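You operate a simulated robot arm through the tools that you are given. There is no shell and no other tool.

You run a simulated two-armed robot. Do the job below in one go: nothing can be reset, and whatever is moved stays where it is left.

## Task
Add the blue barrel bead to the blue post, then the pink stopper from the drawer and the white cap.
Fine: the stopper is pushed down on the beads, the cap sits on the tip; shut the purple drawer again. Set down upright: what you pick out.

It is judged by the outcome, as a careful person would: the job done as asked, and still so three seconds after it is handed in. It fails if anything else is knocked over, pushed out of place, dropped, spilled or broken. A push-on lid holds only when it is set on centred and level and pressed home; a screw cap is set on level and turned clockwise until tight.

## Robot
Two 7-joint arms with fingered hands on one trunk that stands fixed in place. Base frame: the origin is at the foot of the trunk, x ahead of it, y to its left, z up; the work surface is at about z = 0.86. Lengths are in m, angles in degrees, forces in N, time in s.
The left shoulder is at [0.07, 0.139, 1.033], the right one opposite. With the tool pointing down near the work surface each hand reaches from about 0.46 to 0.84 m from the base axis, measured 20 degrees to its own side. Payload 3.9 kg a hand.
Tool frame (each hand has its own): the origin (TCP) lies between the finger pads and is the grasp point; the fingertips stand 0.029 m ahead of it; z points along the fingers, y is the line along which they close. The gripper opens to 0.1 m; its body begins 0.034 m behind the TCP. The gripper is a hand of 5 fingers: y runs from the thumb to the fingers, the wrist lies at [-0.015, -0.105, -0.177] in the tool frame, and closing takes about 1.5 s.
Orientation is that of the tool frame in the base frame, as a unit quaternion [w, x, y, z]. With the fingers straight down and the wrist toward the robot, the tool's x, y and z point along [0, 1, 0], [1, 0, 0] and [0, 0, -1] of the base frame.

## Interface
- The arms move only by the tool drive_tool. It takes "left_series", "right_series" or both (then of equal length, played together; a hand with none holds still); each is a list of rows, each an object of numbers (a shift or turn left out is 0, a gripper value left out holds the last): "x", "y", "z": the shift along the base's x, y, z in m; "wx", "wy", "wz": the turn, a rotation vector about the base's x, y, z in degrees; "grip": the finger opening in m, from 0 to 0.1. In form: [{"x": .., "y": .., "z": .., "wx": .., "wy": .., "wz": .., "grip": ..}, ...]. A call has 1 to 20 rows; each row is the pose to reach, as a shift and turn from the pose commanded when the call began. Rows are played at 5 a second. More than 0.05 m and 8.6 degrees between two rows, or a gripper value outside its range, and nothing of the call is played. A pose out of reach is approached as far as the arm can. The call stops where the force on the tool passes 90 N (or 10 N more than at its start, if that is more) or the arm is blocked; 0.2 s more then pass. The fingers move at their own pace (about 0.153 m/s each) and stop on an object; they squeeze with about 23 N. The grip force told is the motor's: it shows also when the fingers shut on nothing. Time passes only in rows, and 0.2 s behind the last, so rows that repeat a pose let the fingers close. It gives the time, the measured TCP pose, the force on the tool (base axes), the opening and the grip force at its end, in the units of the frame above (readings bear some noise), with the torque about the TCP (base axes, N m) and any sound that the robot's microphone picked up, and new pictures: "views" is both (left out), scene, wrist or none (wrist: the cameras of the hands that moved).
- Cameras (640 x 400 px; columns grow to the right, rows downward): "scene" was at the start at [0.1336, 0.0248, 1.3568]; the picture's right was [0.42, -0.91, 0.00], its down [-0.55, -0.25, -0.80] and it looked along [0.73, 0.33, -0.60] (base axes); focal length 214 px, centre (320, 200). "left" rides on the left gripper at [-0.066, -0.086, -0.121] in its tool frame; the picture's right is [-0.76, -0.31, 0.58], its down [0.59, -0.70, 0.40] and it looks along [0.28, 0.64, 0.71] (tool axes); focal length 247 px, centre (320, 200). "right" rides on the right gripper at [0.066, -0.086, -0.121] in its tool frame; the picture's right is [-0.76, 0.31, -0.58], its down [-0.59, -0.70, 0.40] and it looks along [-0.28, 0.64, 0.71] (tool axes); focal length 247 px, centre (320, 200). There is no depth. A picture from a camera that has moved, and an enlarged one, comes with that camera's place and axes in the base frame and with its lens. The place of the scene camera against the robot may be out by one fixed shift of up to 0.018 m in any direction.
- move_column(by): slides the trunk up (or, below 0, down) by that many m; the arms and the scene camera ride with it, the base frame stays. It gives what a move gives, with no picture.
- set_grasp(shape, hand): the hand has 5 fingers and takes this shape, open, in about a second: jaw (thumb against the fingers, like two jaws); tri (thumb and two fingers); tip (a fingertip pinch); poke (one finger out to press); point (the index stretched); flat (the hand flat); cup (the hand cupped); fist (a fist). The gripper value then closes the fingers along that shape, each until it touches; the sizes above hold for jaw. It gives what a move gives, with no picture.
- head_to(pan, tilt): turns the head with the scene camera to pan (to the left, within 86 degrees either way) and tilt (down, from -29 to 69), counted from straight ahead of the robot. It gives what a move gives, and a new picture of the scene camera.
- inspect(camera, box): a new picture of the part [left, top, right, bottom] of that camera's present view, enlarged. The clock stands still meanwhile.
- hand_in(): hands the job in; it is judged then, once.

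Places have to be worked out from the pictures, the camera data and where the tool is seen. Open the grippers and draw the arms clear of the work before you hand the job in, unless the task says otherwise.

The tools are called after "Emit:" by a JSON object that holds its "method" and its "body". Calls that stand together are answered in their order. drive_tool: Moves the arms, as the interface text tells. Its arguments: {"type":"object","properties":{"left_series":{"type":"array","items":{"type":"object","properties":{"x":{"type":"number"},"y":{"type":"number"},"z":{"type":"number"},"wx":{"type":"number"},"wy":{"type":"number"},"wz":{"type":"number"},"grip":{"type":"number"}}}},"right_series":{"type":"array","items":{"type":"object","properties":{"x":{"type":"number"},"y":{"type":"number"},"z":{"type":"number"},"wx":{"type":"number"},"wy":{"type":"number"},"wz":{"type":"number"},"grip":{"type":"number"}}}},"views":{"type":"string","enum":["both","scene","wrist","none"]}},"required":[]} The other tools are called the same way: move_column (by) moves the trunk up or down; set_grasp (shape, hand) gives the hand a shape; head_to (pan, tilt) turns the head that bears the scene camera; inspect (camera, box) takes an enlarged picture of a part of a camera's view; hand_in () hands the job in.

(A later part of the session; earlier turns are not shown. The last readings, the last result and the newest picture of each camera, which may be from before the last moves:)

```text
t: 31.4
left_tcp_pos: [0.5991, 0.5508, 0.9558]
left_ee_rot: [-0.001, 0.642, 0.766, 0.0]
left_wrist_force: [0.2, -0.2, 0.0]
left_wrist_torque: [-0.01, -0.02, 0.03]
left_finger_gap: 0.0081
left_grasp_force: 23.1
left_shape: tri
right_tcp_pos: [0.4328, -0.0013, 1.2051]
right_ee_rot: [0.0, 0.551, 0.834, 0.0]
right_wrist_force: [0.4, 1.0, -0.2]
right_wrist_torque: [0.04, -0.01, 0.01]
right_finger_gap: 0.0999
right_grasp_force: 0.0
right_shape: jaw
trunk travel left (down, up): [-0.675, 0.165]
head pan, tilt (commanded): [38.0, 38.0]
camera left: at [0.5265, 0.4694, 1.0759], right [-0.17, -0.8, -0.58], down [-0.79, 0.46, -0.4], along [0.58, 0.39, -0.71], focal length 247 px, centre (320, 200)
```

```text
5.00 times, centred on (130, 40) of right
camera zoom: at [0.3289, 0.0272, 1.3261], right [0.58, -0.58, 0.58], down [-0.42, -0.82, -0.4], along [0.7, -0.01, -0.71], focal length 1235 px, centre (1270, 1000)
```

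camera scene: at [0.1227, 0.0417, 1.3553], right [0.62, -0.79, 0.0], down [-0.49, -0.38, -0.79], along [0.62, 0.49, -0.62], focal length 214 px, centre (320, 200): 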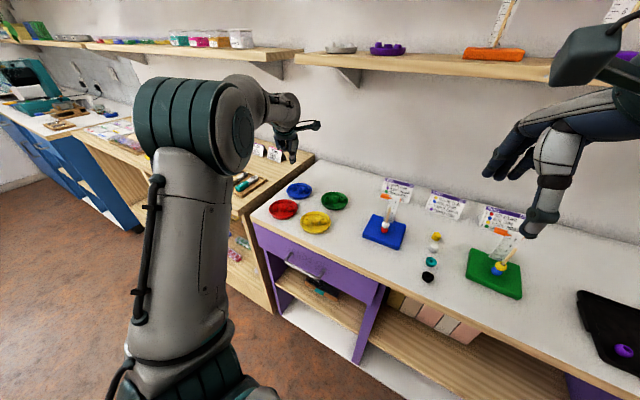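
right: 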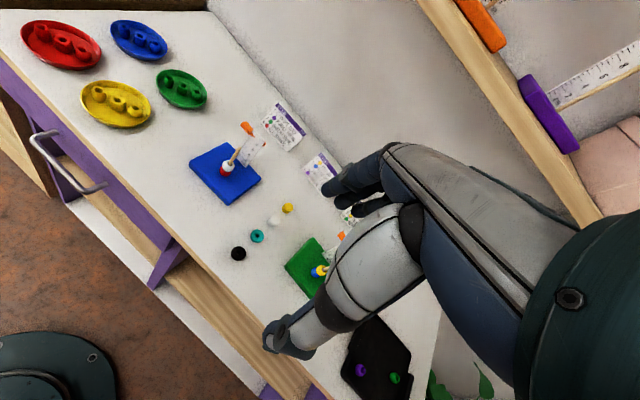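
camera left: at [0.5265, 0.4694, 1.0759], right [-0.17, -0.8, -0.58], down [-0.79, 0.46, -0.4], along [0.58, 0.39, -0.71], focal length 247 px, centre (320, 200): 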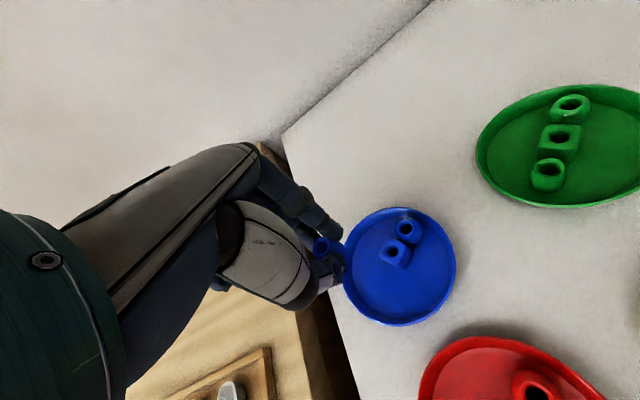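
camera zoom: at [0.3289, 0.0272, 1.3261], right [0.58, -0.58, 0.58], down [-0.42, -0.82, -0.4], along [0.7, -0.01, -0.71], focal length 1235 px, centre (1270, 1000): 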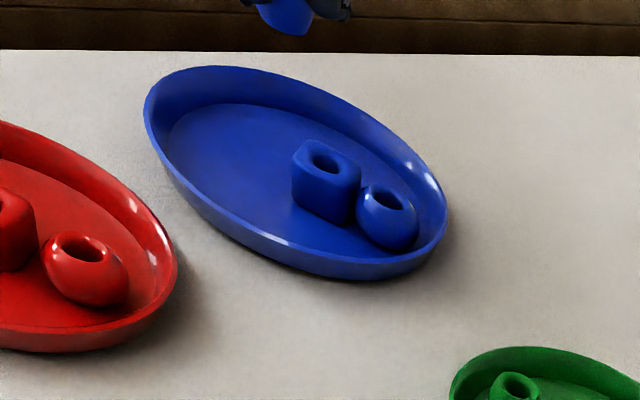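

The barrel came up with the hand and hangs upright. I raise it and carry it over toward the blue post, whose tip I estimate at about (0.584, 0.178, 0.977).

Emit:
{"method": "drive_tool", "body": {"left_series": [{"z": 0.04}, {"z": 0.08}, {"z": 0.11}, {"y": -0.03, "z": 0.115}, {"y": -0.065, "z": 0.12}, {"y": -0.1, "z": 0.12}, {"y": -0.135, "z": 0.12}, {"y": -0.17, "z": 0.12}, {"y": -0.205, "z": 0.12}, {"x": -0.005, "y": -0.24, "z": 0.12}, {"x": -0.01, "y": -0.275, "z": 0.12}, {"x": -0.015, "y": -0.31, "z": 0.12}, {"x": -0.018, "y": -0.335, "z": 0.12}, {"x": -0.018, "y": -0.335, "z": 0.12}], "views": "both"}}

```text
t: 34.4
left_tcp_pos: [0.5813, 0.2157, 1.0751]
left_ee_rot: [0.001, 0.643, 0.766, -0.001]
left_wrist_force: [-0.3, 0.5, 0.2]
left_wrist_torque: [-0.03, 0.0, 0.0]
left_finger_gap: 0.0078
left_grasp_force: 23.4
left_shape: tri
right_tcp_pos: [0.4328, 0.0011, 1.2058]
right_ee_rot: [-0.001, 0.552, 0.834, -0.001]
right_wrist_force: [-0.3, -0.1, 0.3]
right_wrist_torque: [0.0, 0.03, -0.02]
right_finger_gap: 0.0998
right_grasp_force: 0.1
right_shape: jaw
trunk travel left (down, up): [-0.675, 0.165]
head pan, tilt (commanded): [38.0, 38.0]
camera scene: at [0.1226, 0.0428, 1.3552], right [0.62, -0.79, 0.0], down [-0.49, -0.38, -0.79], along [0.62, 0.48, -0.62], focal length 214 px, centre (320, 200)
camera left: at [0.509, 0.135, 1.1948], right [-0.17, -0.8, -0.58], down [-0.79, 0.46, -0.4], along [0.58, 0.39, -0.71], focal length 247 px, centre (320, 200)
```

scene: 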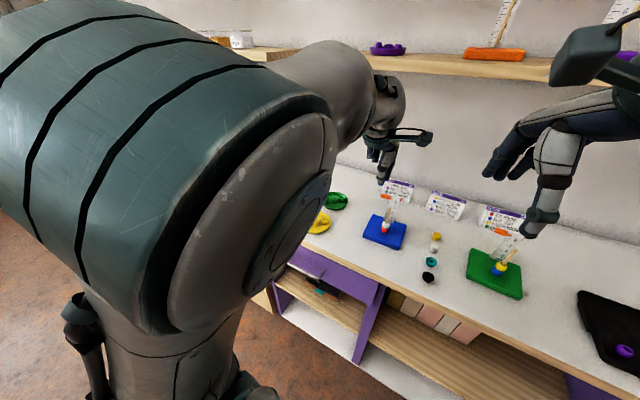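
left: 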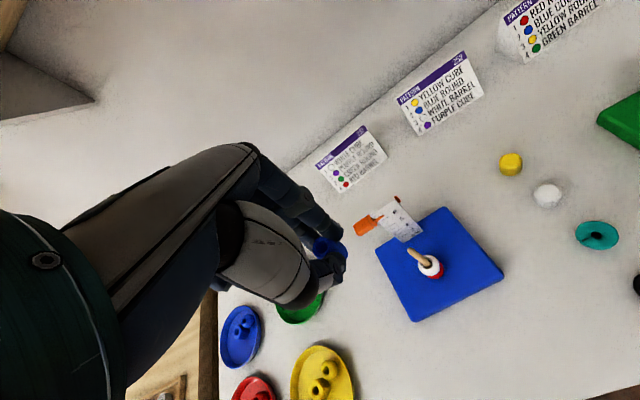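

I bring the right hand around to look at the post from the right side as a second view (fist shape to clear its camera), and turn the head toward the post.

Emit:
{"method": "set_grasp", "body": {"hand": "right", "shape": "fist"}}

Emit:
{"method": "drive_tool", "body": {"right_series": [{"x": 0.01, "wz": 8}, {"x": 0.02, "wz": 16}, {"x": 0.03, "z": -0.01, "wz": 24}, {"x": 0.045, "y": 0.0, "z": -0.02, "wz": 32}, {"x": 0.06, "y": 0.0, "z": -0.035, "wz": 40}, {"x": 0.075, "y": 0.005, "z": -0.05, "wz": 48}, {"x": 0.09, "y": 0.01, "z": -0.07, "wz": 56}, {"x": 0.1, "y": 0.015, "z": -0.09, "wz": 62}, {"x": 0.1, "y": 0.015, "z": -0.1, "wz": 62}, {"x": 0.1, "y": 0.015, "z": -0.1, "wz": 62}], "views": "wrist"}}

Emit:
{"method": "head_to", "body": {"pan": 18, "tilt": 40}}

```text
t: 35.3
left_tcp_pos: [0.5807, 0.2142, 1.0755]
left_ee_rot: [0.0, 0.642, 0.766, 0.0]
left_wrist_force: [-0.2, -0.6, 0.1]
left_wrist_torque: [0.0, 0.0, 0.0]
left_finger_gap: 0.0078
left_grasp_force: 22.6
left_shape: tri
right_tcp_pos: [0.4332, -0.0003, 1.2067]
right_ee_rot: [0.0, 0.551, 0.834, 0.001]
right_wrist_force: [0.6, -0.2, 0.4]
right_wrist_torque: [-0.01, -0.02, -0.03]
right_finger_gap: 0.0
right_grasp_force: 0.0
right_shape: fist
trunk travel left (down, up): [-0.675, 0.165]
head pan, tilt (commanded): [38.0, 38.0]
```

```text
t: 37.5
left_tcp_pos: [0.5819, 0.2152, 1.0755]
left_ee_rot: [0.0, 0.643, 0.766, 0.0]
left_wrist_force: [-0.3, 0.3, -0.1]
left_wrist_torque: [-0.01, -0.01, 0.04]
left_finger_gap: 0.0078
left_grasp_force: 23.2
left_shape: tri
right_tcp_pos: [0.5316, 0.0143, 1.1055]
right_ee_rot: [0.0, 0.044, 0.999, -0.001]
right_wrist_force: [0.2, -0.1, 0.3]
right_wrist_torque: [0.03, -0.01, -0.03]
right_finger_gap: 0.0
right_grasp_force: 0.0
right_shape: fist
trunk travel left (down, up): [-0.675, 0.165]
head pan, tilt (commanded): [38.0, 38.0]
camera right: at [0.4609, -0.0643, 1.2257], right [0.78, 0.24, 0.58], down [0.53, -0.75, -0.4], along [0.34, 0.61, -0.71], focal length 247 px, centre (320, 200)
```

right: 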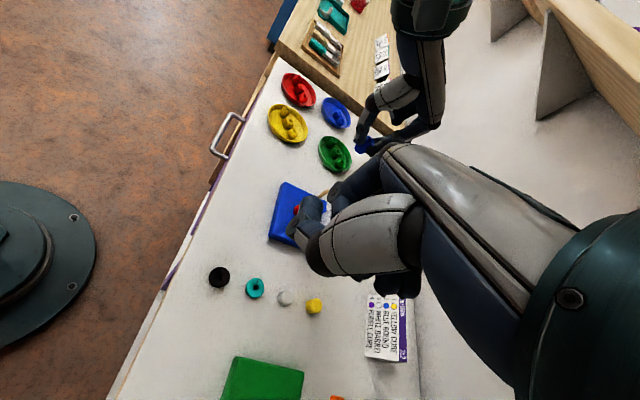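

```text
t: 38.3
left_tcp_pos: [0.5821, 0.215, 1.0746]
left_ee_rot: [0.0, 0.643, 0.766, 0.0]
left_wrist_force: [0.1, -0.4, 0.0]
left_wrist_torque: [0.02, 0.04, 0.0]
left_finger_gap: 0.0078
left_grasp_force: 22.7
left_shape: tri
right_tcp_pos: [0.5325, 0.015, 1.1059]
right_ee_rot: [0.0, 0.043, 0.999, 0.0]
right_wrist_force: [-0.4, 0.0, -0.3]
right_wrist_torque: [-0.04, -0.03, -0.02]
right_finger_gap: 0.0004
right_grasp_force: 0.2
right_shape: fist
trunk travel left (down, up): [-0.675, 0.165]
head pan, tilt (commanded): [18.0, 40.0]
camera scene: at [0.1353, 0.0148, 1.3523], right [0.31, -0.95, 0.0], down [-0.61, -0.2, -0.77], along [0.73, 0.24, -0.64], focal length 214 px, centre (320, 200)
```

scene: 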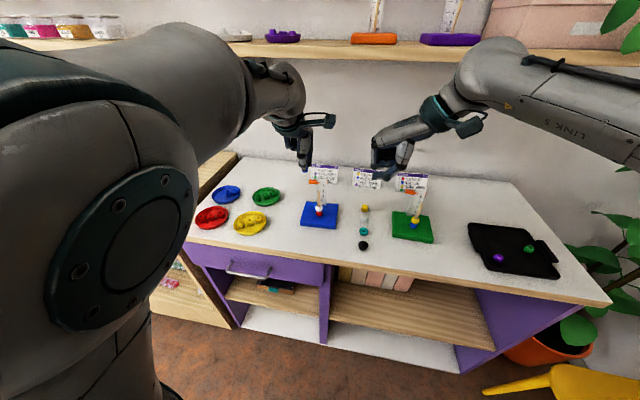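

The fist hides the post in the right camera, so I shift the right hand +x to bring the post clear of it.

Emit:
{"method": "drive_tool", "body": {"right_series": [{"x": 0.03}, {"x": 0.06, "y": -0.005}, {"x": 0.09, "y": -0.01}, {"x": 0.11, "y": -0.015}, {"x": 0.11, "y": -0.015}], "views": "wrist"}}

Emit:
{"method": "inspect", "body": {"camera": "scene", "box": [280, 120, 360, 240]}}

Emit:
{"method": "inspect", "body": {"camera": "right", "box": [180, 80, 380, 260]}}

```text
t: 39.5
left_tcp_pos: [0.5812, 0.2136, 1.0771]
left_ee_rot: [0.001, 0.643, 0.766, 0.0]
left_wrist_force: [-0.2, -0.8, -0.2]
left_wrist_torque: [0.01, -0.02, 0.0]
left_finger_gap: 0.0075
left_grasp_force: 22.7
left_shape: tri
right_tcp_pos: [0.6352, -0.0059, 1.0999]
right_ee_rot: [-0.001, 0.044, 0.999, 0.0]
right_wrist_force: [0.2, 0.1, 0.2]
right_wrist_torque: [0.01, 0.0, -0.01]
right_finger_gap: 0.0
right_grasp_force: 0.0
right_shape: fist
right hand out of reach, approached as far as the arm can: row 4, 5
trunk travel left (down, up): [-0.675, 0.165]
head pan, tilt (commanded): [18.0, 40.0]
camera right: at [0.563, -0.0853, 1.2199], right [0.78, 0.24, 0.58], down [0.53, -0.75, -0.4], along [0.34, 0.61, -0.71], focal length 247 px, centre (320, 200)
```

right: 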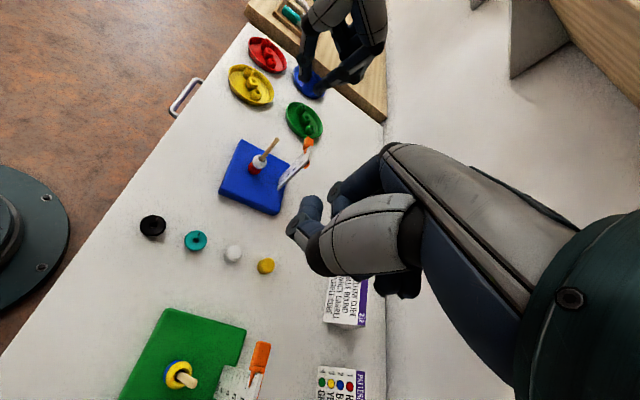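

```text
3.33 times, centred on (320, 180) of scene
camera zoom: at [0.1356, 0.0142, 1.3523], right [0.31, -0.95, 0.0], down [-0.61, -0.2, -0.77], along [0.73, 0.24, -0.64], focal length 715 px, centre (320, 267)
```

zoom: 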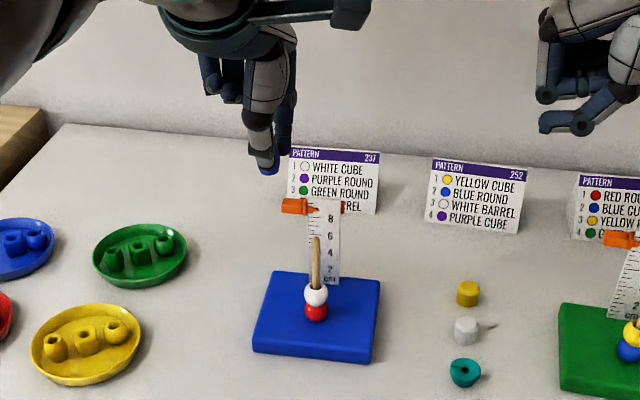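

```text
2.22 times, centred on (280, 170) of right
camera zoom: at [0.563, -0.0853, 1.2199], right [0.78, 0.24, 0.58], down [0.53, -0.75, -0.4], along [0.34, 0.61, -0.71], focal length 549 px, centre (409, 267)
```

zoom: 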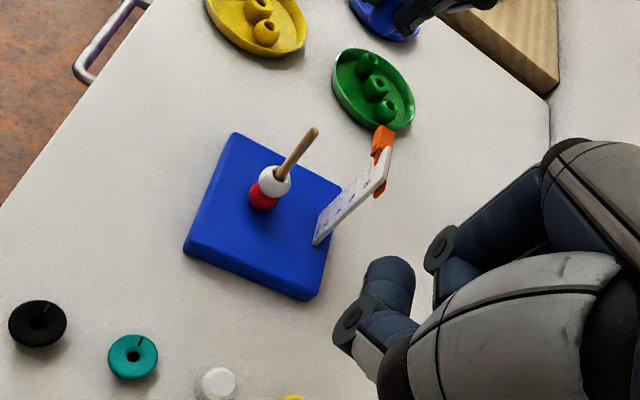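

Both views show the post clearly; the ruler stands about 0.05 m behind it. I turn the left hand to yaw ≈40° to keep the fingers off the ruler and bring the bead above the post at z 1.035.

Emit:
{"method": "drive_tool", "body": {"left_series": [{"y": -0.008, "wz": 7}, {"y": -0.016, "wz": 14}, {"x": 0.001, "y": -0.024, "wz": 21}, {"x": 0.002, "y": -0.032, "wz": 28}, {"x": 0.002, "y": -0.037, "z": -0.01, "wz": 30}, {"x": 0.002, "y": -0.037, "z": -0.03, "wz": 30}, {"x": 0.002, "y": -0.037, "z": -0.039, "wz": 30}, {"x": 0.002, "y": -0.037, "z": -0.039, "wz": 30}], "views": "wrist"}}

Emit:
{"method": "inspect", "body": {"camera": "scene", "box": [285, 130, 355, 230]}}

Emit:
{"method": "inspect", "body": {"camera": "right", "box": [220, 60, 340, 220]}}

Emit:
{"method": "inspect", "body": {"camera": "left", "box": [260, 160, 420, 300]}}

```text
t: 41.3
left_tcp_pos: [0.5822, 0.1808, 1.0393]
left_ee_rot: [0.008, 0.419, 0.908, -0.013]
left_wrist_force: [0.3, 0.1, 0.1]
left_wrist_torque: [-0.01, 0.04, 0.01]
left_finger_gap: 0.0077
left_grasp_force: 23.1
left_shape: tri
right_tcp_pos: [0.6346, -0.0053, 1.1004]
right_ee_rot: [0.0, 0.044, 0.999, 0.0]
right_wrist_force: [-0.1, -0.4, 0.1]
right_wrist_torque: [0.0, -0.02, -0.03]
right_finger_gap: 0.0001
right_grasp_force: 0.0
right_shape: fist
trunk travel left (down, up): [-0.675, 0.165]
head pan, tilt (commanded): [18.0, 40.0]
camera left: at [0.5602, 0.0785, 1.1617], right [0.26, -0.79, -0.55], down [-0.92, -0.02, -0.4], along [0.31, 0.61, -0.73], focal length 247 px, centre (320, 200)
```

left: 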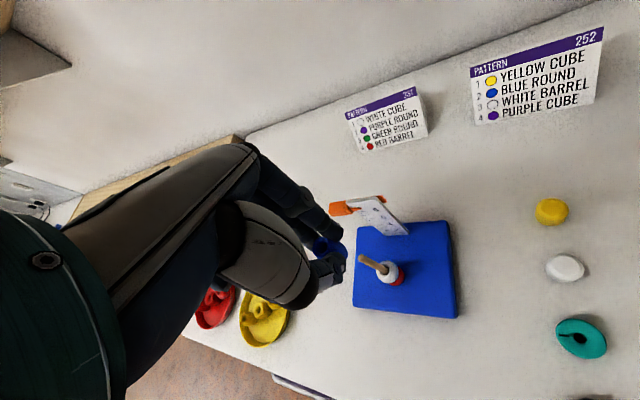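

```text
4.00 times, centred on (320, 180) of scene
camera zoom: at [0.1354, 0.0147, 1.3523], right [0.31, -0.95, 0.0], down [-0.61, -0.2, -0.77], along [0.73, 0.24, -0.64], focal length 858 px, centre (320, 280)
```

zoom: 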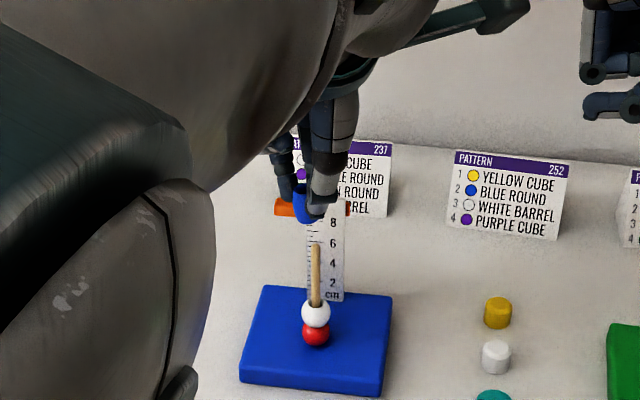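

```text
2.50 times, centred on (280, 140) of right
camera zoom: at [0.5629, -0.0849, 1.2203], right [0.78, 0.24, 0.58], down [0.53, -0.75, -0.4], along [0.34, 0.61, -0.71], focal length 617 px, centre (420, 350)
```

zoom: 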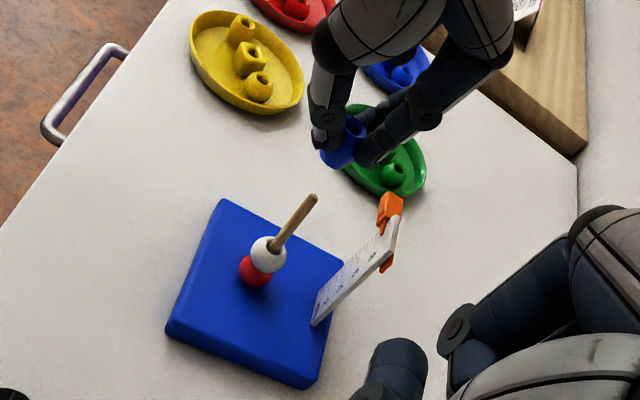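

```text
2.86 times, centred on (340, 230) of left
camera zoom: at [0.5602, 0.0785, 1.1617], right [0.26, -0.79, -0.55], down [-0.92, -0.02, -0.4], along [0.31, 0.61, -0.73], focal length 706 px, centre (263, 114)
```

zoom: 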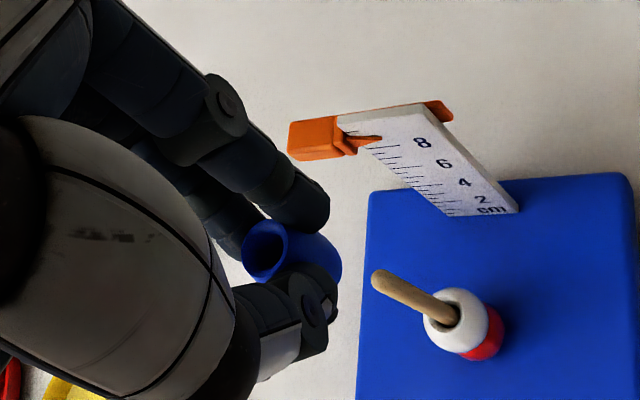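

The reading shows the left hand ~5 mm and ~2° short of the commanded pose. I hold for a moment to see if it settles.

Emit:
{"method": "drive_tool", "body": {"left_series": [{"z": 0}, {"z": 0}, {"z": 0}], "views": "scene"}}

```text
t: 42.1
left_tcp_pos: [0.5831, 0.1801, 1.039]
left_ee_rot: [0.007, 0.42, 0.907, -0.013]
left_wrist_force: [0.4, 0.6, -0.9]
left_wrist_torque: [-0.02, 0.04, -0.03]
left_finger_gap: 0.0075
left_grasp_force: 22.7
left_shape: tri
right_tcp_pos: [0.6344, -0.0053, 1.0999]
right_ee_rot: [0.0, 0.044, 0.999, -0.001]
right_wrist_force: [0.4, 0.1, -0.1]
right_wrist_torque: [0.0, 0.01, 0.04]
right_finger_gap: 0.0
right_grasp_force: 0.0
right_shape: fist
trunk travel left (down, up): [-0.675, 0.165]
head pan, tilt (commanded): [18.0, 40.0]
camera scene: at [0.1355, 0.0147, 1.3523], right [0.31, -0.95, 0.0], down [-0.61, -0.2, -0.77], along [0.73, 0.24, -0.64], focal length 214 px, centre (320, 200)
```

scene: 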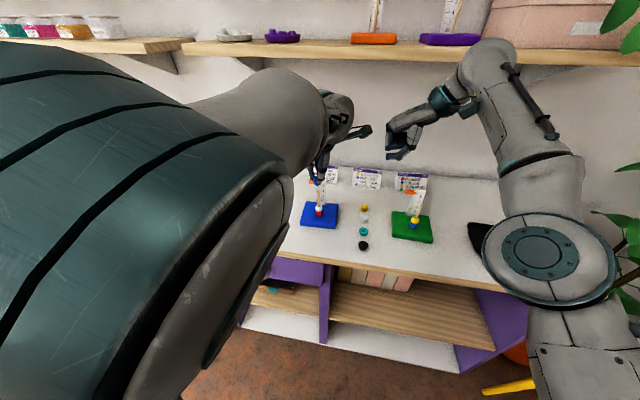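

It stays short, so that yaw is at a joint limit. I turn back to yaw ≈15°, where tracking was exact.

Emit:
{"method": "drive_tool", "body": {"left_series": [{"z": 0.01, "wz": -8}, {"z": 0.01, "wz": -16}, {"z": 0.005, "wz": -24}, {"z": 0.0, "wz": -25}, {"z": 0.0, "wz": -25}], "views": "wrist"}}

Emit:
{"method": "inspect", "body": {"camera": "scene", "box": [295, 150, 345, 230]}}

Emit:
{"method": "inspect", "body": {"camera": "right", "box": [230, 80, 330, 200]}}

Emit:
{"method": "inspect", "body": {"camera": "left", "box": [260, 160, 420, 300]}}

```text
t: 43.3
left_tcp_pos: [0.5835, 0.1779, 1.036]
left_ee_rot: [0.001, 0.61, 0.793, 0.0]
left_wrist_force: [0.5, -0.4, 0.2]
left_wrist_torque: [0.02, 0.02, -0.02]
left_finger_gap: 0.0077
left_grasp_force: 23.3
left_shape: tri
right_tcp_pos: [0.6347, -0.0059, 1.1008]
right_ee_rot: [-0.001, 0.044, 0.999, 0.0]
right_wrist_force: [0.3, -0.3, -0.5]
right_wrist_torque: [-0.04, 0.0, 0.01]
right_finger_gap: 0.0001
right_grasp_force: 0.1
right_shape: fist
trunk travel left (down, up): [-0.675, 0.165]
head pan, tilt (commanded): [18.0, 40.0]
camera left: at [0.5176, 0.0911, 1.1563], right [-0.1, -0.81, -0.58], down [-0.83, 0.39, -0.4], along [0.55, 0.44, -0.71], focal length 247 px, centre (320, 200)
```

left: 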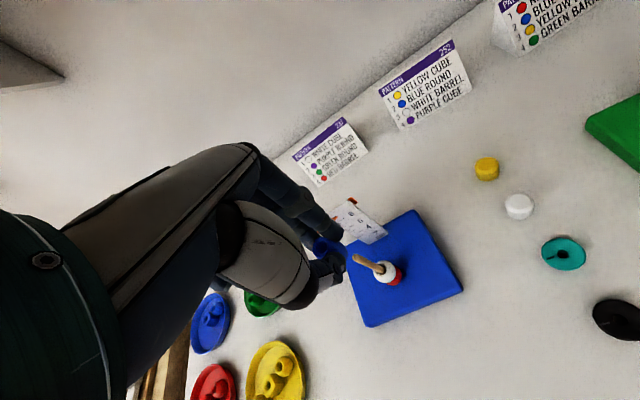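

```text
5.00 times, centred on (320, 190) of scene
camera zoom: at [0.1355, 0.0149, 1.3523], right [0.31, -0.95, 0.0], down [-0.61, -0.2, -0.77], along [0.73, 0.24, -0.64], focal length 1072 px, centre (320, 250)
```

zoom: 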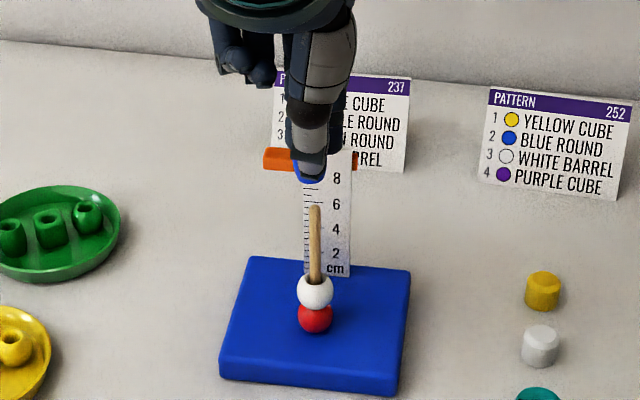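

```text
3.33 times, centred on (280, 140) of right
camera zoom: at [0.5629, -0.0847, 1.2202], right [0.78, 0.24, 0.58], down [0.53, -0.75, -0.4], along [0.34, 0.61, -0.71], focal length 823 px, centre (453, 400)
```

zoom: 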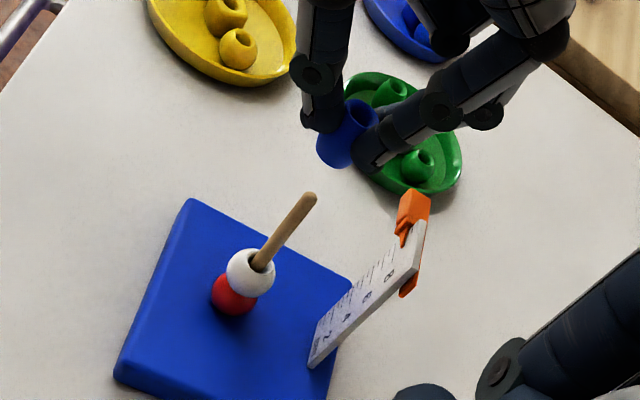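

```text
2.86 times, centred on (340, 230) of left
camera zoom: at [0.5176, 0.0911, 1.1563], right [-0.1, -0.81, -0.58], down [-0.83, 0.39, -0.4], along [0.55, 0.44, -0.71], focal length 706 px, centre (263, 114)
```

zoom: 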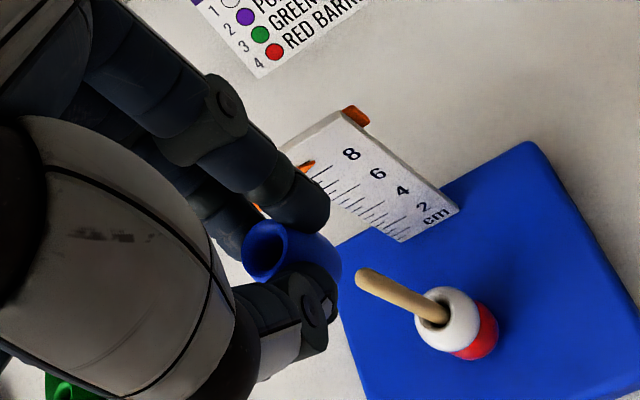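

Tracking is exact again. I zoom tightly on the bead and post in both views to judge tilt and alignment.

Emit:
{"method": "inspect", "body": {"camera": "right", "box": [260, 95, 310, 145]}}

Emit:
{"method": "inspect", "body": {"camera": "scene", "box": [305, 165, 335, 215]}}

Emit:
{"method": "inspect", "body": {"camera": "left", "box": [300, 190, 380, 260]}}

```text
8.00 times, centred on (285, 120) of right
camera zoom: at [0.5629, -0.0847, 1.2202], right [0.78, 0.24, 0.58], down [0.53, -0.75, -0.4], along [0.34, 0.61, -0.71], focal length 1976 px, centre (600, 840)
```

zoom: 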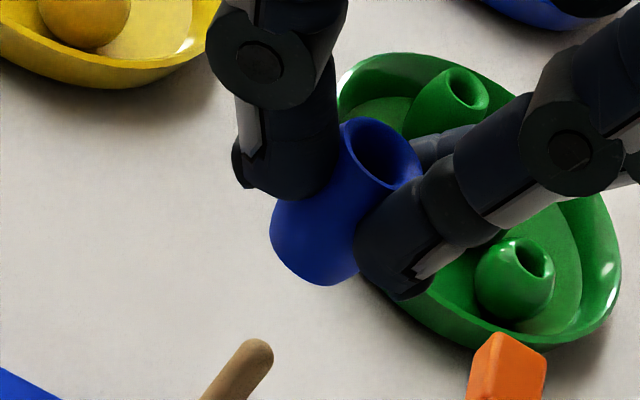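

```text
8.00 times, centred on (320, 190) of scene
camera zoom: at [0.1355, 0.0149, 1.3523], right [0.31, -0.95, 0.0], down [-0.61, -0.2, -0.77], along [0.73, 0.24, -0.64], focal length 1716 px, centre (320, 280)
```

zoom: 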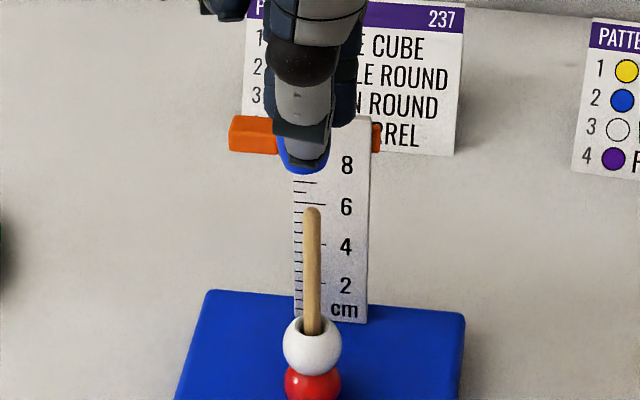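

```text
5.71 times, centred on (340, 225) of left
camera zoom: at [0.5176, 0.0911, 1.1563], right [-0.1, -0.81, -0.58], down [-0.83, 0.39, -0.4], along [0.55, 0.44, -0.71], focal length 1411 px, centre (206, 57)
```

zoom: 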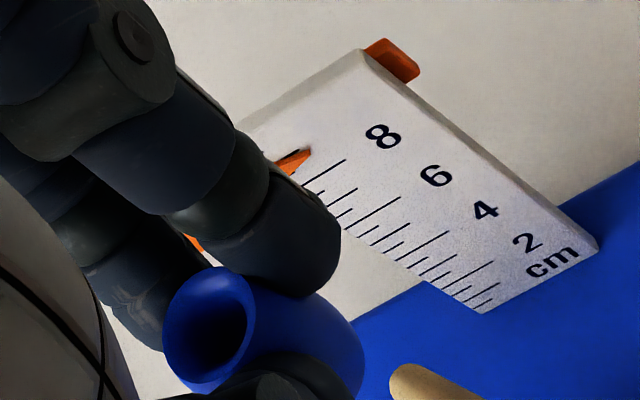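

Triangulating from both wrist cameras: bead axis near (0.584, 0.177), post tip near (0.5865, 0.173, 0.980), and the bead is nearly vertical. I shift by (+2, −4) mm, lower 1 cm, and re-check.

Emit:
{"method": "drive_tool", "body": {"left_series": [{"x": 0.002, "y": -0.0037}, {"x": 0.002, "y": -0.0037, "z": -0.006}, {"x": 0.002, "y": -0.0037, "z": -0.01}, {"x": 0.002, "y": -0.0037, "z": -0.01}], "views": "none"}}

Emit:
{"method": "inspect", "body": {"camera": "right", "box": [250, 105, 300, 155]}}

Emit:
{"method": "inspect", "body": {"camera": "scene", "box": [305, 165, 335, 215]}}

Emit:
{"method": "inspect", "body": {"camera": "left", "box": [300, 190, 380, 260]}}

```text
t: 44.3
left_tcp_pos: [0.5851, 0.1738, 1.0275]
left_ee_rot: [0.0, 0.609, 0.793, 0.0]
left_wrist_force: [0.0, 0.1, 0.2]
left_wrist_torque: [0.0, 0.02, -0.01]
left_finger_gap: 0.0077
left_grasp_force: 23.0
left_shape: tri
right_tcp_pos: [0.6352, -0.0052, 1.0994]
right_ee_rot: [0.0, 0.044, 0.999, 0.0]
right_wrist_force: [-0.4, 0.7, 0.1]
right_wrist_torque: [0.01, 0.0, -0.01]
right_finger_gap: 0.0001
right_grasp_force: 0.0
right_shape: fist
trunk travel left (down, up): [-0.675, 0.165]
head pan, tilt (commanded): [18.0, 40.0]
```

```text
8.00 times, centred on (275, 130) of right
camera zoom: at [0.5629, -0.0849, 1.2203], right [0.78, 0.24, 0.58], down [0.53, -0.75, -0.4], along [0.34, 0.61, -0.71], focal length 1976 px, centre (680, 760)
```

zoom: 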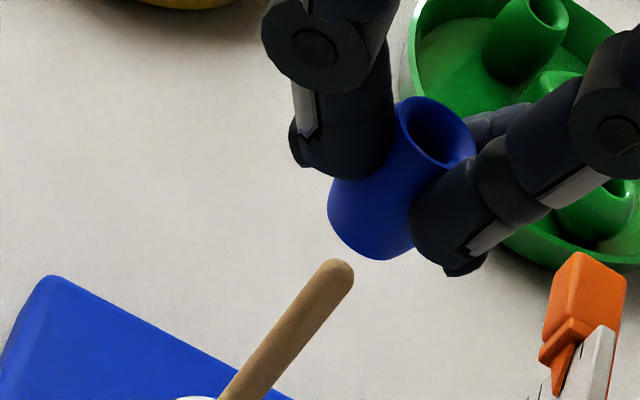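

```text
8.00 times, centred on (320, 190) of scene
camera zoom: at [0.1354, 0.0147, 1.3523], right [0.31, -0.95, 0.0], down [-0.61, -0.2, -0.77], along [0.73, 0.24, -0.64], focal length 1716 px, centre (320, 280)
```

zoom: 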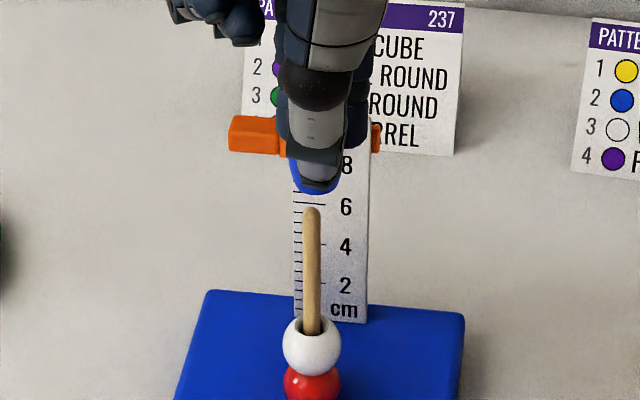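

```text
5.71 times, centred on (340, 225) of left
camera zoom: at [0.5198, 0.0874, 1.1468], right [-0.1, -0.81, -0.58], down [-0.83, 0.39, -0.4], along [0.55, 0.44, -0.71], focal length 1411 px, centre (206, 57)
```

zoom: 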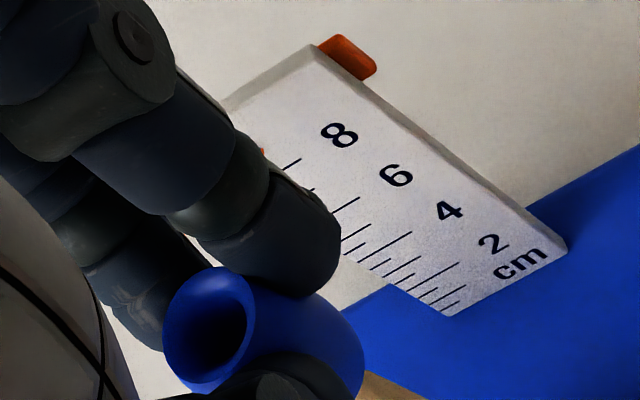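

Both views show the bead aligned over the post within about 1 mm. I lower 2 cm so the post tip enters the hole and check the force.

Emit:
{"method": "drive_tool", "body": {"left_series": [{"z": -0.004}, {"z": -0.008}, {"z": -0.012}, {"z": -0.016}, {"z": -0.016}], "views": "none"}}

Emit:
{"method": "inspect", "body": {"camera": "right", "box": [250, 105, 300, 155]}}

Emit:
{"method": "inspect", "body": {"camera": "scene", "box": [305, 165, 335, 215]}}

Emit:
{"method": "inspect", "body": {"camera": "left", "box": [300, 190, 380, 260]}}

```text
t: 45.5
left_tcp_pos: [0.5848, 0.1752, 1.0122]
left_ee_rot: [0.0, 0.609, 0.793, 0.001]
left_wrist_force: [0.1, 1.6, 1.6]
left_wrist_torque: [0.02, -0.03, -0.01]
left_finger_gap: 0.0076
left_grasp_force: 23.0
left_shape: tri
right_tcp_pos: [0.6355, -0.0052, 1.0995]
right_ee_rot: [0.0, 0.043, 0.999, 0.0]
right_wrist_force: [0.5, 0.3, -0.3]
right_wrist_torque: [0.0, -0.02, -0.03]
right_finger_gap: 0.0
right_grasp_force: 0.1
right_shape: fist
trunk travel left (down, up): [-0.675, 0.165]
head pan, tilt (commanded): [18.0, 40.0]
```

```text
8.00 times, centred on (275, 130) of right
camera zoom: at [0.5628, -0.0848, 1.2203], right [0.78, 0.24, 0.58], down [0.53, -0.75, -0.4], along [0.34, 0.61, -0.71], focal length 1976 px, centre (680, 760)
```

zoom: 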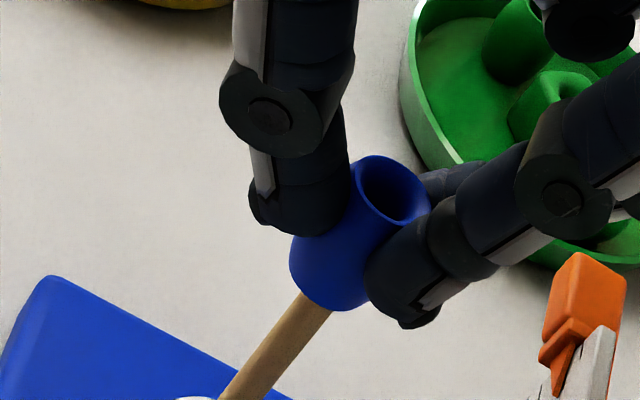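

```text
8.00 times, centred on (320, 190) of scene
camera zoom: at [0.1354, 0.0147, 1.3523], right [0.31, -0.95, 0.0], down [-0.61, -0.2, -0.77], along [0.73, 0.24, -0.64], focal length 1716 px, centre (320, 280)
```

zoom: 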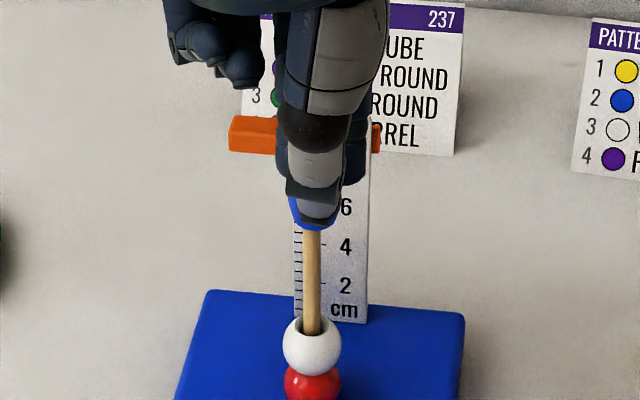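

```text
5.71 times, centred on (340, 225) of left
camera zoom: at [0.5198, 0.0878, 1.1309], right [-0.1, -0.81, -0.58], down [-0.83, 0.39, -0.4], along [0.55, 0.44, -0.71], focal length 1411 px, centre (206, 57)
```

zoom: 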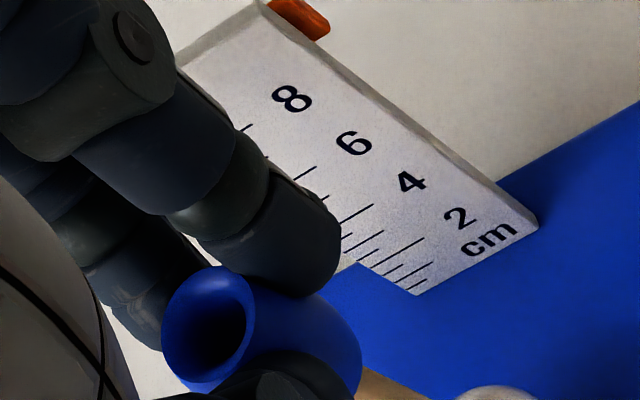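

The post tip has entered the hole with hardly any force. I continue down in small steps.

Emit:
{"method": "drive_tool", "body": {"left_series": [{"z": -0.005}, {"z": -0.01}, {"z": -0.015}, {"z": -0.02}, {"z": -0.02}], "views": "none"}}

Emit:
{"method": "inspect", "body": {"camera": "right", "box": [230, 115, 290, 175]}}

Emit:
{"method": "inspect", "body": {"camera": "scene", "box": [305, 175, 335, 225]}}

Emit:
{"method": "inspect", "body": {"camera": "left", "box": [300, 190, 380, 260]}}

```text
t: 46.7
left_tcp_pos: [0.5842, 0.1737, 0.992]
left_ee_rot: [0.0, 0.609, 0.793, 0.0]
left_wrist_force: [1.4, 1.7, -0.3]
left_wrist_torque: [0.02, -0.09, 0.0]
left_finger_gap: 0.0075
left_grasp_force: 23.6
left_shape: tri
right_tcp_pos: [0.6346, -0.0056, 1.0999]
right_ee_rot: [0.0, 0.045, 0.999, -0.001]
right_wrist_force: [0.7, -0.3, 0.2]
right_wrist_torque: [-0.03, -0.02, 0.04]
right_finger_gap: 0.0002
right_grasp_force: 0.0
right_shape: fist
trunk travel left (down, up): [-0.675, 0.165]
head pan, tilt (commanded): [18.0, 40.0]
```

```text
6.67 times, centred on (260, 145) of right
camera zoom: at [0.563, -0.0845, 1.2202], right [0.78, 0.24, 0.58], down [0.53, -0.75, -0.4], along [0.34, 0.61, -0.71], focal length 1646 px, centre (720, 567)
```

zoom: 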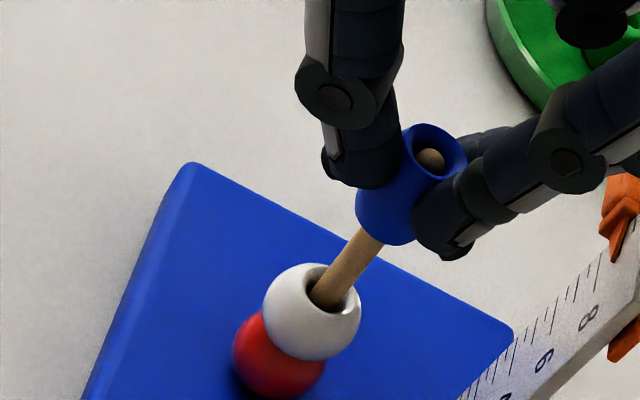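

```text
8.00 times, centred on (320, 200) of scene
camera zoom: at [0.1356, 0.0151, 1.3523], right [0.31, -0.95, 0.0], down [-0.61, -0.2, -0.77], along [0.73, 0.24, -0.64], focal length 1716 px, centre (320, 200)
```

zoom: 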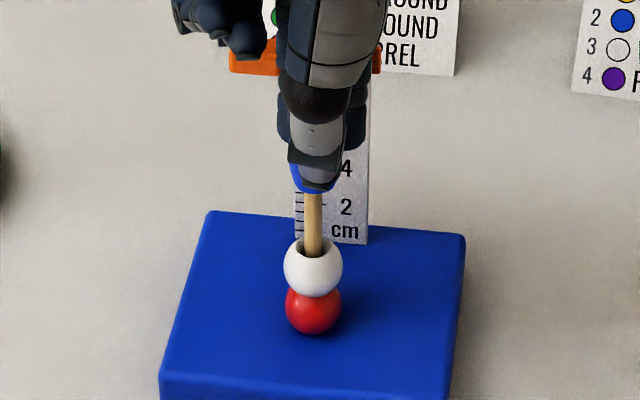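

```text
5.71 times, centred on (340, 225) of left
camera zoom: at [0.5203, 0.0878, 1.1107], right [-0.1, -0.81, -0.58], down [-0.83, 0.39, -0.4], along [0.55, 0.44, -0.71], focal length 1411 px, centre (206, 57)
```

zoom: 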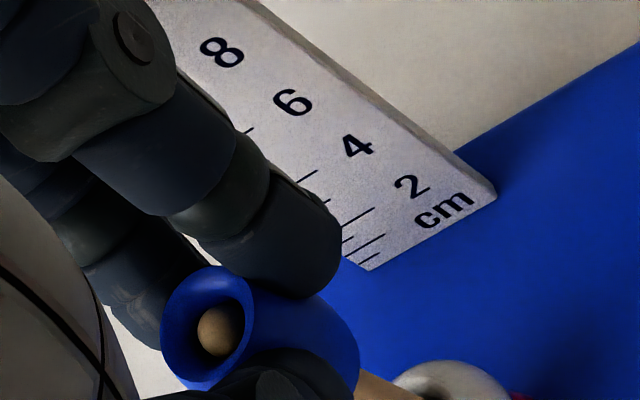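

The post tip shows through the bead's hole, so it's threaded. About 2 cm remain above the white bead; I lower another 18 mm.

Emit:
{"method": "drive_tool", "body": {"left_series": [{"z": -0.005}, {"z": -0.01}, {"z": -0.014}, {"z": -0.018}, {"z": -0.018}], "views": "none"}}

Emit:
{"method": "inspect", "body": {"camera": "right", "box": [230, 115, 290, 175]}}

Emit:
{"method": "inspect", "body": {"camera": "scene", "box": [305, 175, 335, 225]}}

Emit:
{"method": "inspect", "body": {"camera": "left", "box": [280, 170, 400, 280]}}

```text
t: 47.9
left_tcp_pos: [0.5851, 0.174, 0.9738]
left_ee_rot: [0.0, 0.609, 0.793, 0.0]
left_wrist_force: [1.6, 1.8, 1.7]
left_wrist_torque: [0.07, -0.04, -0.01]
left_finger_gap: 0.0071
left_grasp_force: 23.1
left_shape: tri
right_tcp_pos: [0.6348, -0.0051, 1.0999]
right_ee_rot: [0.0, 0.044, 0.999, -0.001]
right_wrist_force: [-0.4, 0.0, -0.4]
right_wrist_torque: [0.03, 0.04, 0.0]
right_finger_gap: 0.0
right_grasp_force: 0.1
right_shape: fist
trunk travel left (down, up): [-0.675, 0.165]
head pan, tilt (commanded): [18.0, 40.0]
```

```text
6.67 times, centred on (260, 145) of right
camera zoom: at [0.5629, -0.0846, 1.2203], right [0.78, 0.24, 0.58], down [0.53, -0.75, -0.4], along [0.34, 0.61, -0.71], focal length 1646 px, centre (720, 567)
```

zoom: 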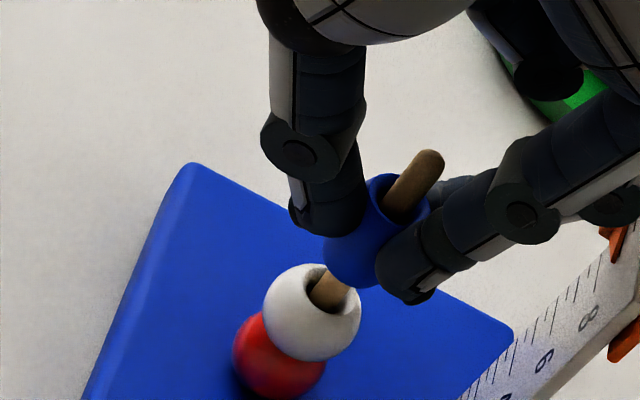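

```text
8.00 times, centred on (320, 200) of scene
camera zoom: at [0.1355, 0.0151, 1.3523], right [0.31, -0.95, 0.0], down [-0.61, -0.2, -0.77], along [0.73, 0.24, -0.64], focal length 1716 px, centre (320, 200)
```

zoom: 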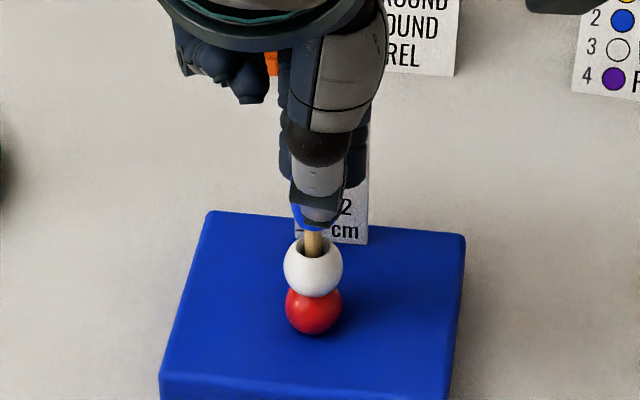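

```text
3.64 times, centred on (340, 225) of left
camera zoom: at [0.5203, 0.0874, 1.093], right [-0.1, -0.81, -0.58], down [-0.83, 0.39, -0.4], along [0.55, 0.44, -0.71], focal length 898 px, centre (247, 109)
```

zoom: 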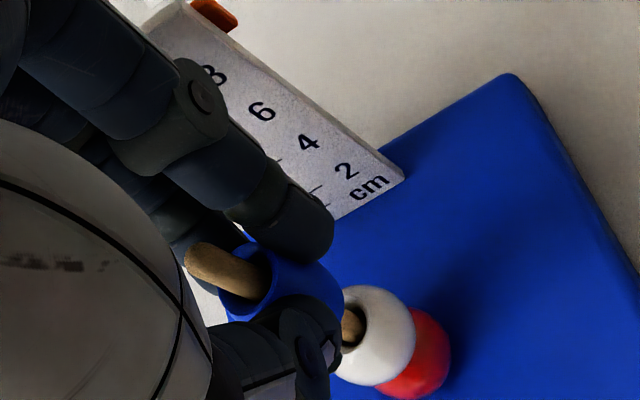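

Only ~6–8 mm of post remain between the barrel and the white bead. I lower 4 mm more, then open the fingers a little to let it settle.

Emit:
{"method": "drive_tool", "body": {"left_series": [{"z": -0.004}, {"z": -0.004}, {"z": -0.004, "grip": 0.012}, {"z": -0.004, "grip": 0.018}, {"z": -0.004, "grip": 0.024}, {"z": -0.004, "grip": 0.028}, {"z": -0.004, "grip": 0.028}], "views": "none"}}

Emit:
{"method": "inspect", "body": {"camera": "right", "box": [230, 115, 290, 175]}}

Emit:
{"method": "inspect", "body": {"camera": "scene", "box": [305, 175, 335, 225]}}

Emit:
{"method": "inspect", "body": {"camera": "left", "box": [280, 170, 400, 280]}}

```text
t: 49.5
left_tcp_pos: [0.5854, 0.1727, 0.9704]
left_ee_rot: [0.001, 0.609, 0.794, 0.001]
left_wrist_force: [-2.4, -0.3, 0.2]
left_wrist_torque: [0.0, -0.02, 0.03]
left_finger_gap: 0.0271
left_grasp_force: 0.2
left_shape: tri
right_tcp_pos: [0.6335, -0.0055, 1.0995]
right_ee_rot: [0.0, 0.044, 0.999, 0.0]
right_wrist_force: [-0.3, -0.2, 0.1]
right_wrist_torque: [-0.04, -0.02, -0.01]
right_finger_gap: 0.0
right_grasp_force: 0.1
right_shape: fist
trunk travel left (down, up): [-0.675, 0.165]
head pan, tilt (commanded): [18.0, 40.0]
```

```text
6.67 times, centred on (260, 145) of right
camera zoom: at [0.5624, -0.085, 1.2205], right [0.78, 0.24, 0.58], down [0.53, -0.75, -0.4], along [0.34, 0.61, -0.71], focal length 1646 px, centre (720, 567)
```

zoom: 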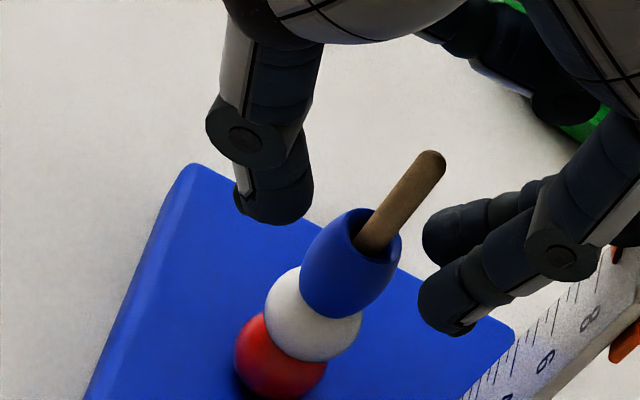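

```text
8.00 times, centred on (320, 200) of scene
camera zoom: at [0.1349, 0.0145, 1.3524], right [0.31, -0.95, 0.0], down [-0.61, -0.2, -0.77], along [0.73, 0.24, -0.64], focal length 1716 px, centre (320, 200)
```

zoom: 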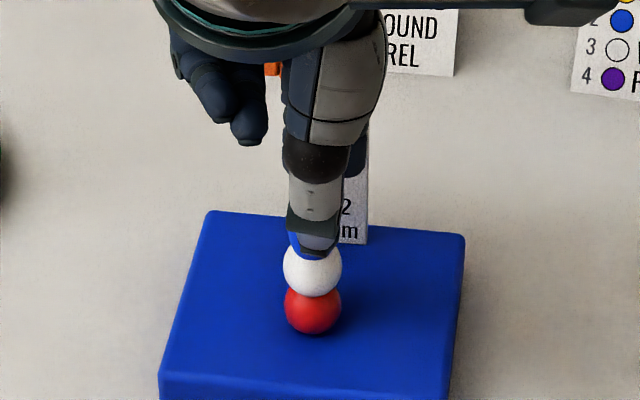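

```text
3.64 times, centred on (340, 225) of left
camera zoom: at [0.5199, 0.087, 1.0895], right [-0.1, -0.81, -0.58], down [-0.83, 0.39, -0.4], along [0.55, 0.44, -0.71], focal length 898 px, centre (247, 109)
```

zoom: 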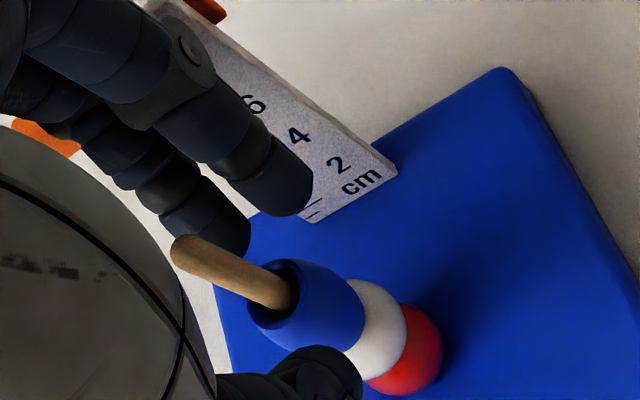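

The barrel now sits on the white bead, with the post through it. I ease the fingers slightly off the ruler and lift straight up clear of the post.

Emit:
{"method": "drive_tool", "body": {"left_series": [{"x": -0.001, "grip": 0.025}, {"x": -0.001, "z": 0.005}, {"x": -0.001, "z": 0.02}, {"x": -0.001, "z": 0.04}, {"x": -0.001, "z": 0.06}, {"x": -0.001, "z": 0.08}, {"x": -0.001, "z": 0.1}, {"x": -0.001, "z": 0.1}], "views": "both"}}

Emit:
{"method": "inspect", "body": {"camera": "right", "box": [210, 115, 310, 215]}}

Emit:
{"method": "inspect", "body": {"camera": "scene", "box": [290, 150, 350, 240]}}

```text
t: 51.3
left_tcp_pos: [0.5845, 0.1738, 1.0697]
left_ee_rot: [0.001, 0.609, 0.793, 0.0]
left_wrist_force: [-0.3, -0.2, 0.7]
left_wrist_torque: [-0.01, 0.01, 0.0]
left_finger_gap: 0.0252
left_grasp_force: 0.0
left_shape: tri
right_tcp_pos: [0.6354, -0.0042, 1.0996]
right_ee_rot: [0.0, 0.044, 0.999, 0.0]
right_wrist_force: [-0.7, -0.5, -0.8]
right_wrist_torque: [0.0, 0.03, 0.0]
right_finger_gap: 0.0001
right_grasp_force: 0.2
right_shape: fist
trunk travel left (down, up): [-0.675, 0.165]
head pan, tilt (commanded): [18.0, 40.0]
camera scene: at [0.1356, 0.016, 1.3523], right [0.31, -0.95, 0.0], down [-0.61, -0.2, -0.77], along [0.73, 0.24, -0.64], focal length 214 px, centre (320, 200)
camera left: at [0.519, 0.088, 1.1893], right [-0.1, -0.81, -0.58], down [-0.83, 0.39, -0.4], along [0.55, 0.44, -0.71], focal length 247 px, centre (320, 200)
```

scene: 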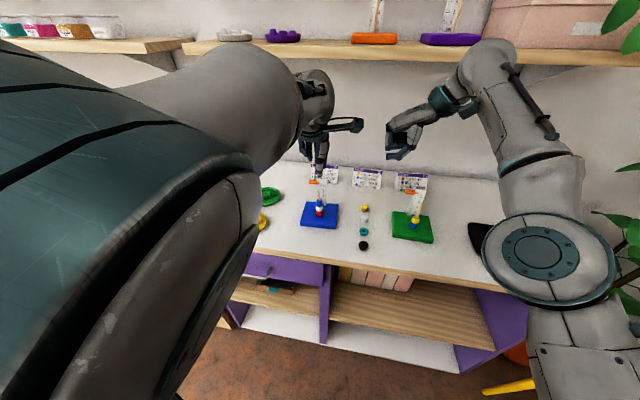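
left: 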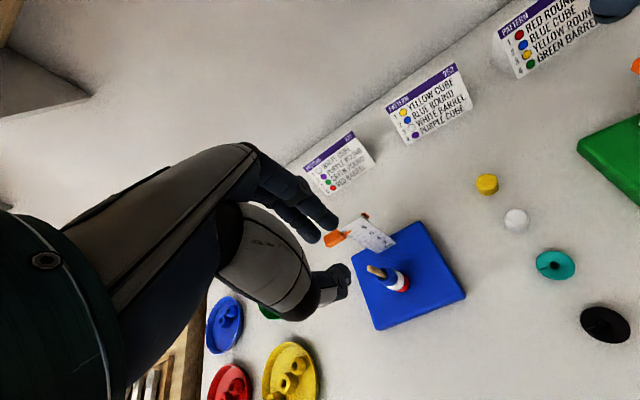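

```text
4.00 times, centred on (260, 165) of right
camera zoom: at [0.563, -0.0837, 1.2203], right [0.78, 0.24, 0.58], down [0.53, -0.75, -0.4], along [0.34, 0.61, -0.71], focal length 988 px, centre (560, 340)
```

zoom: 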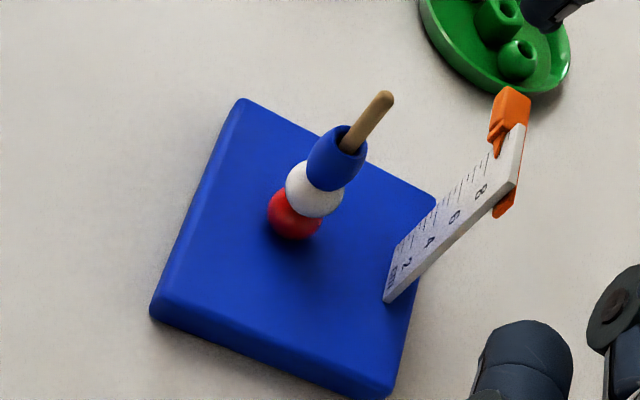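

```text
4.44 times, centred on (320, 195) of scene
camera zoom: at [0.1356, 0.016, 1.3523], right [0.31, -0.95, 0.0], down [-0.61, -0.2, -0.77], along [0.73, 0.24, -0.64], focal length 953 px, centre (320, 222)
```

zoom: 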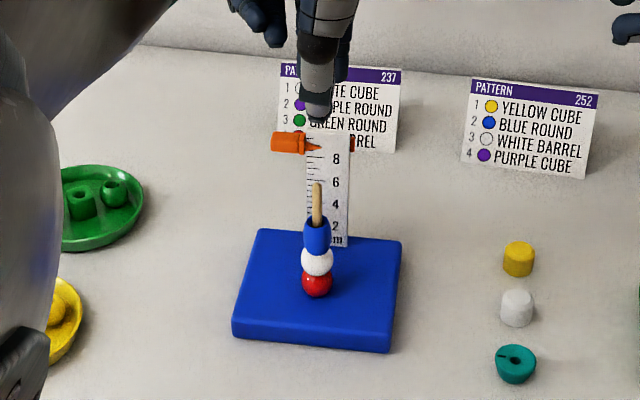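

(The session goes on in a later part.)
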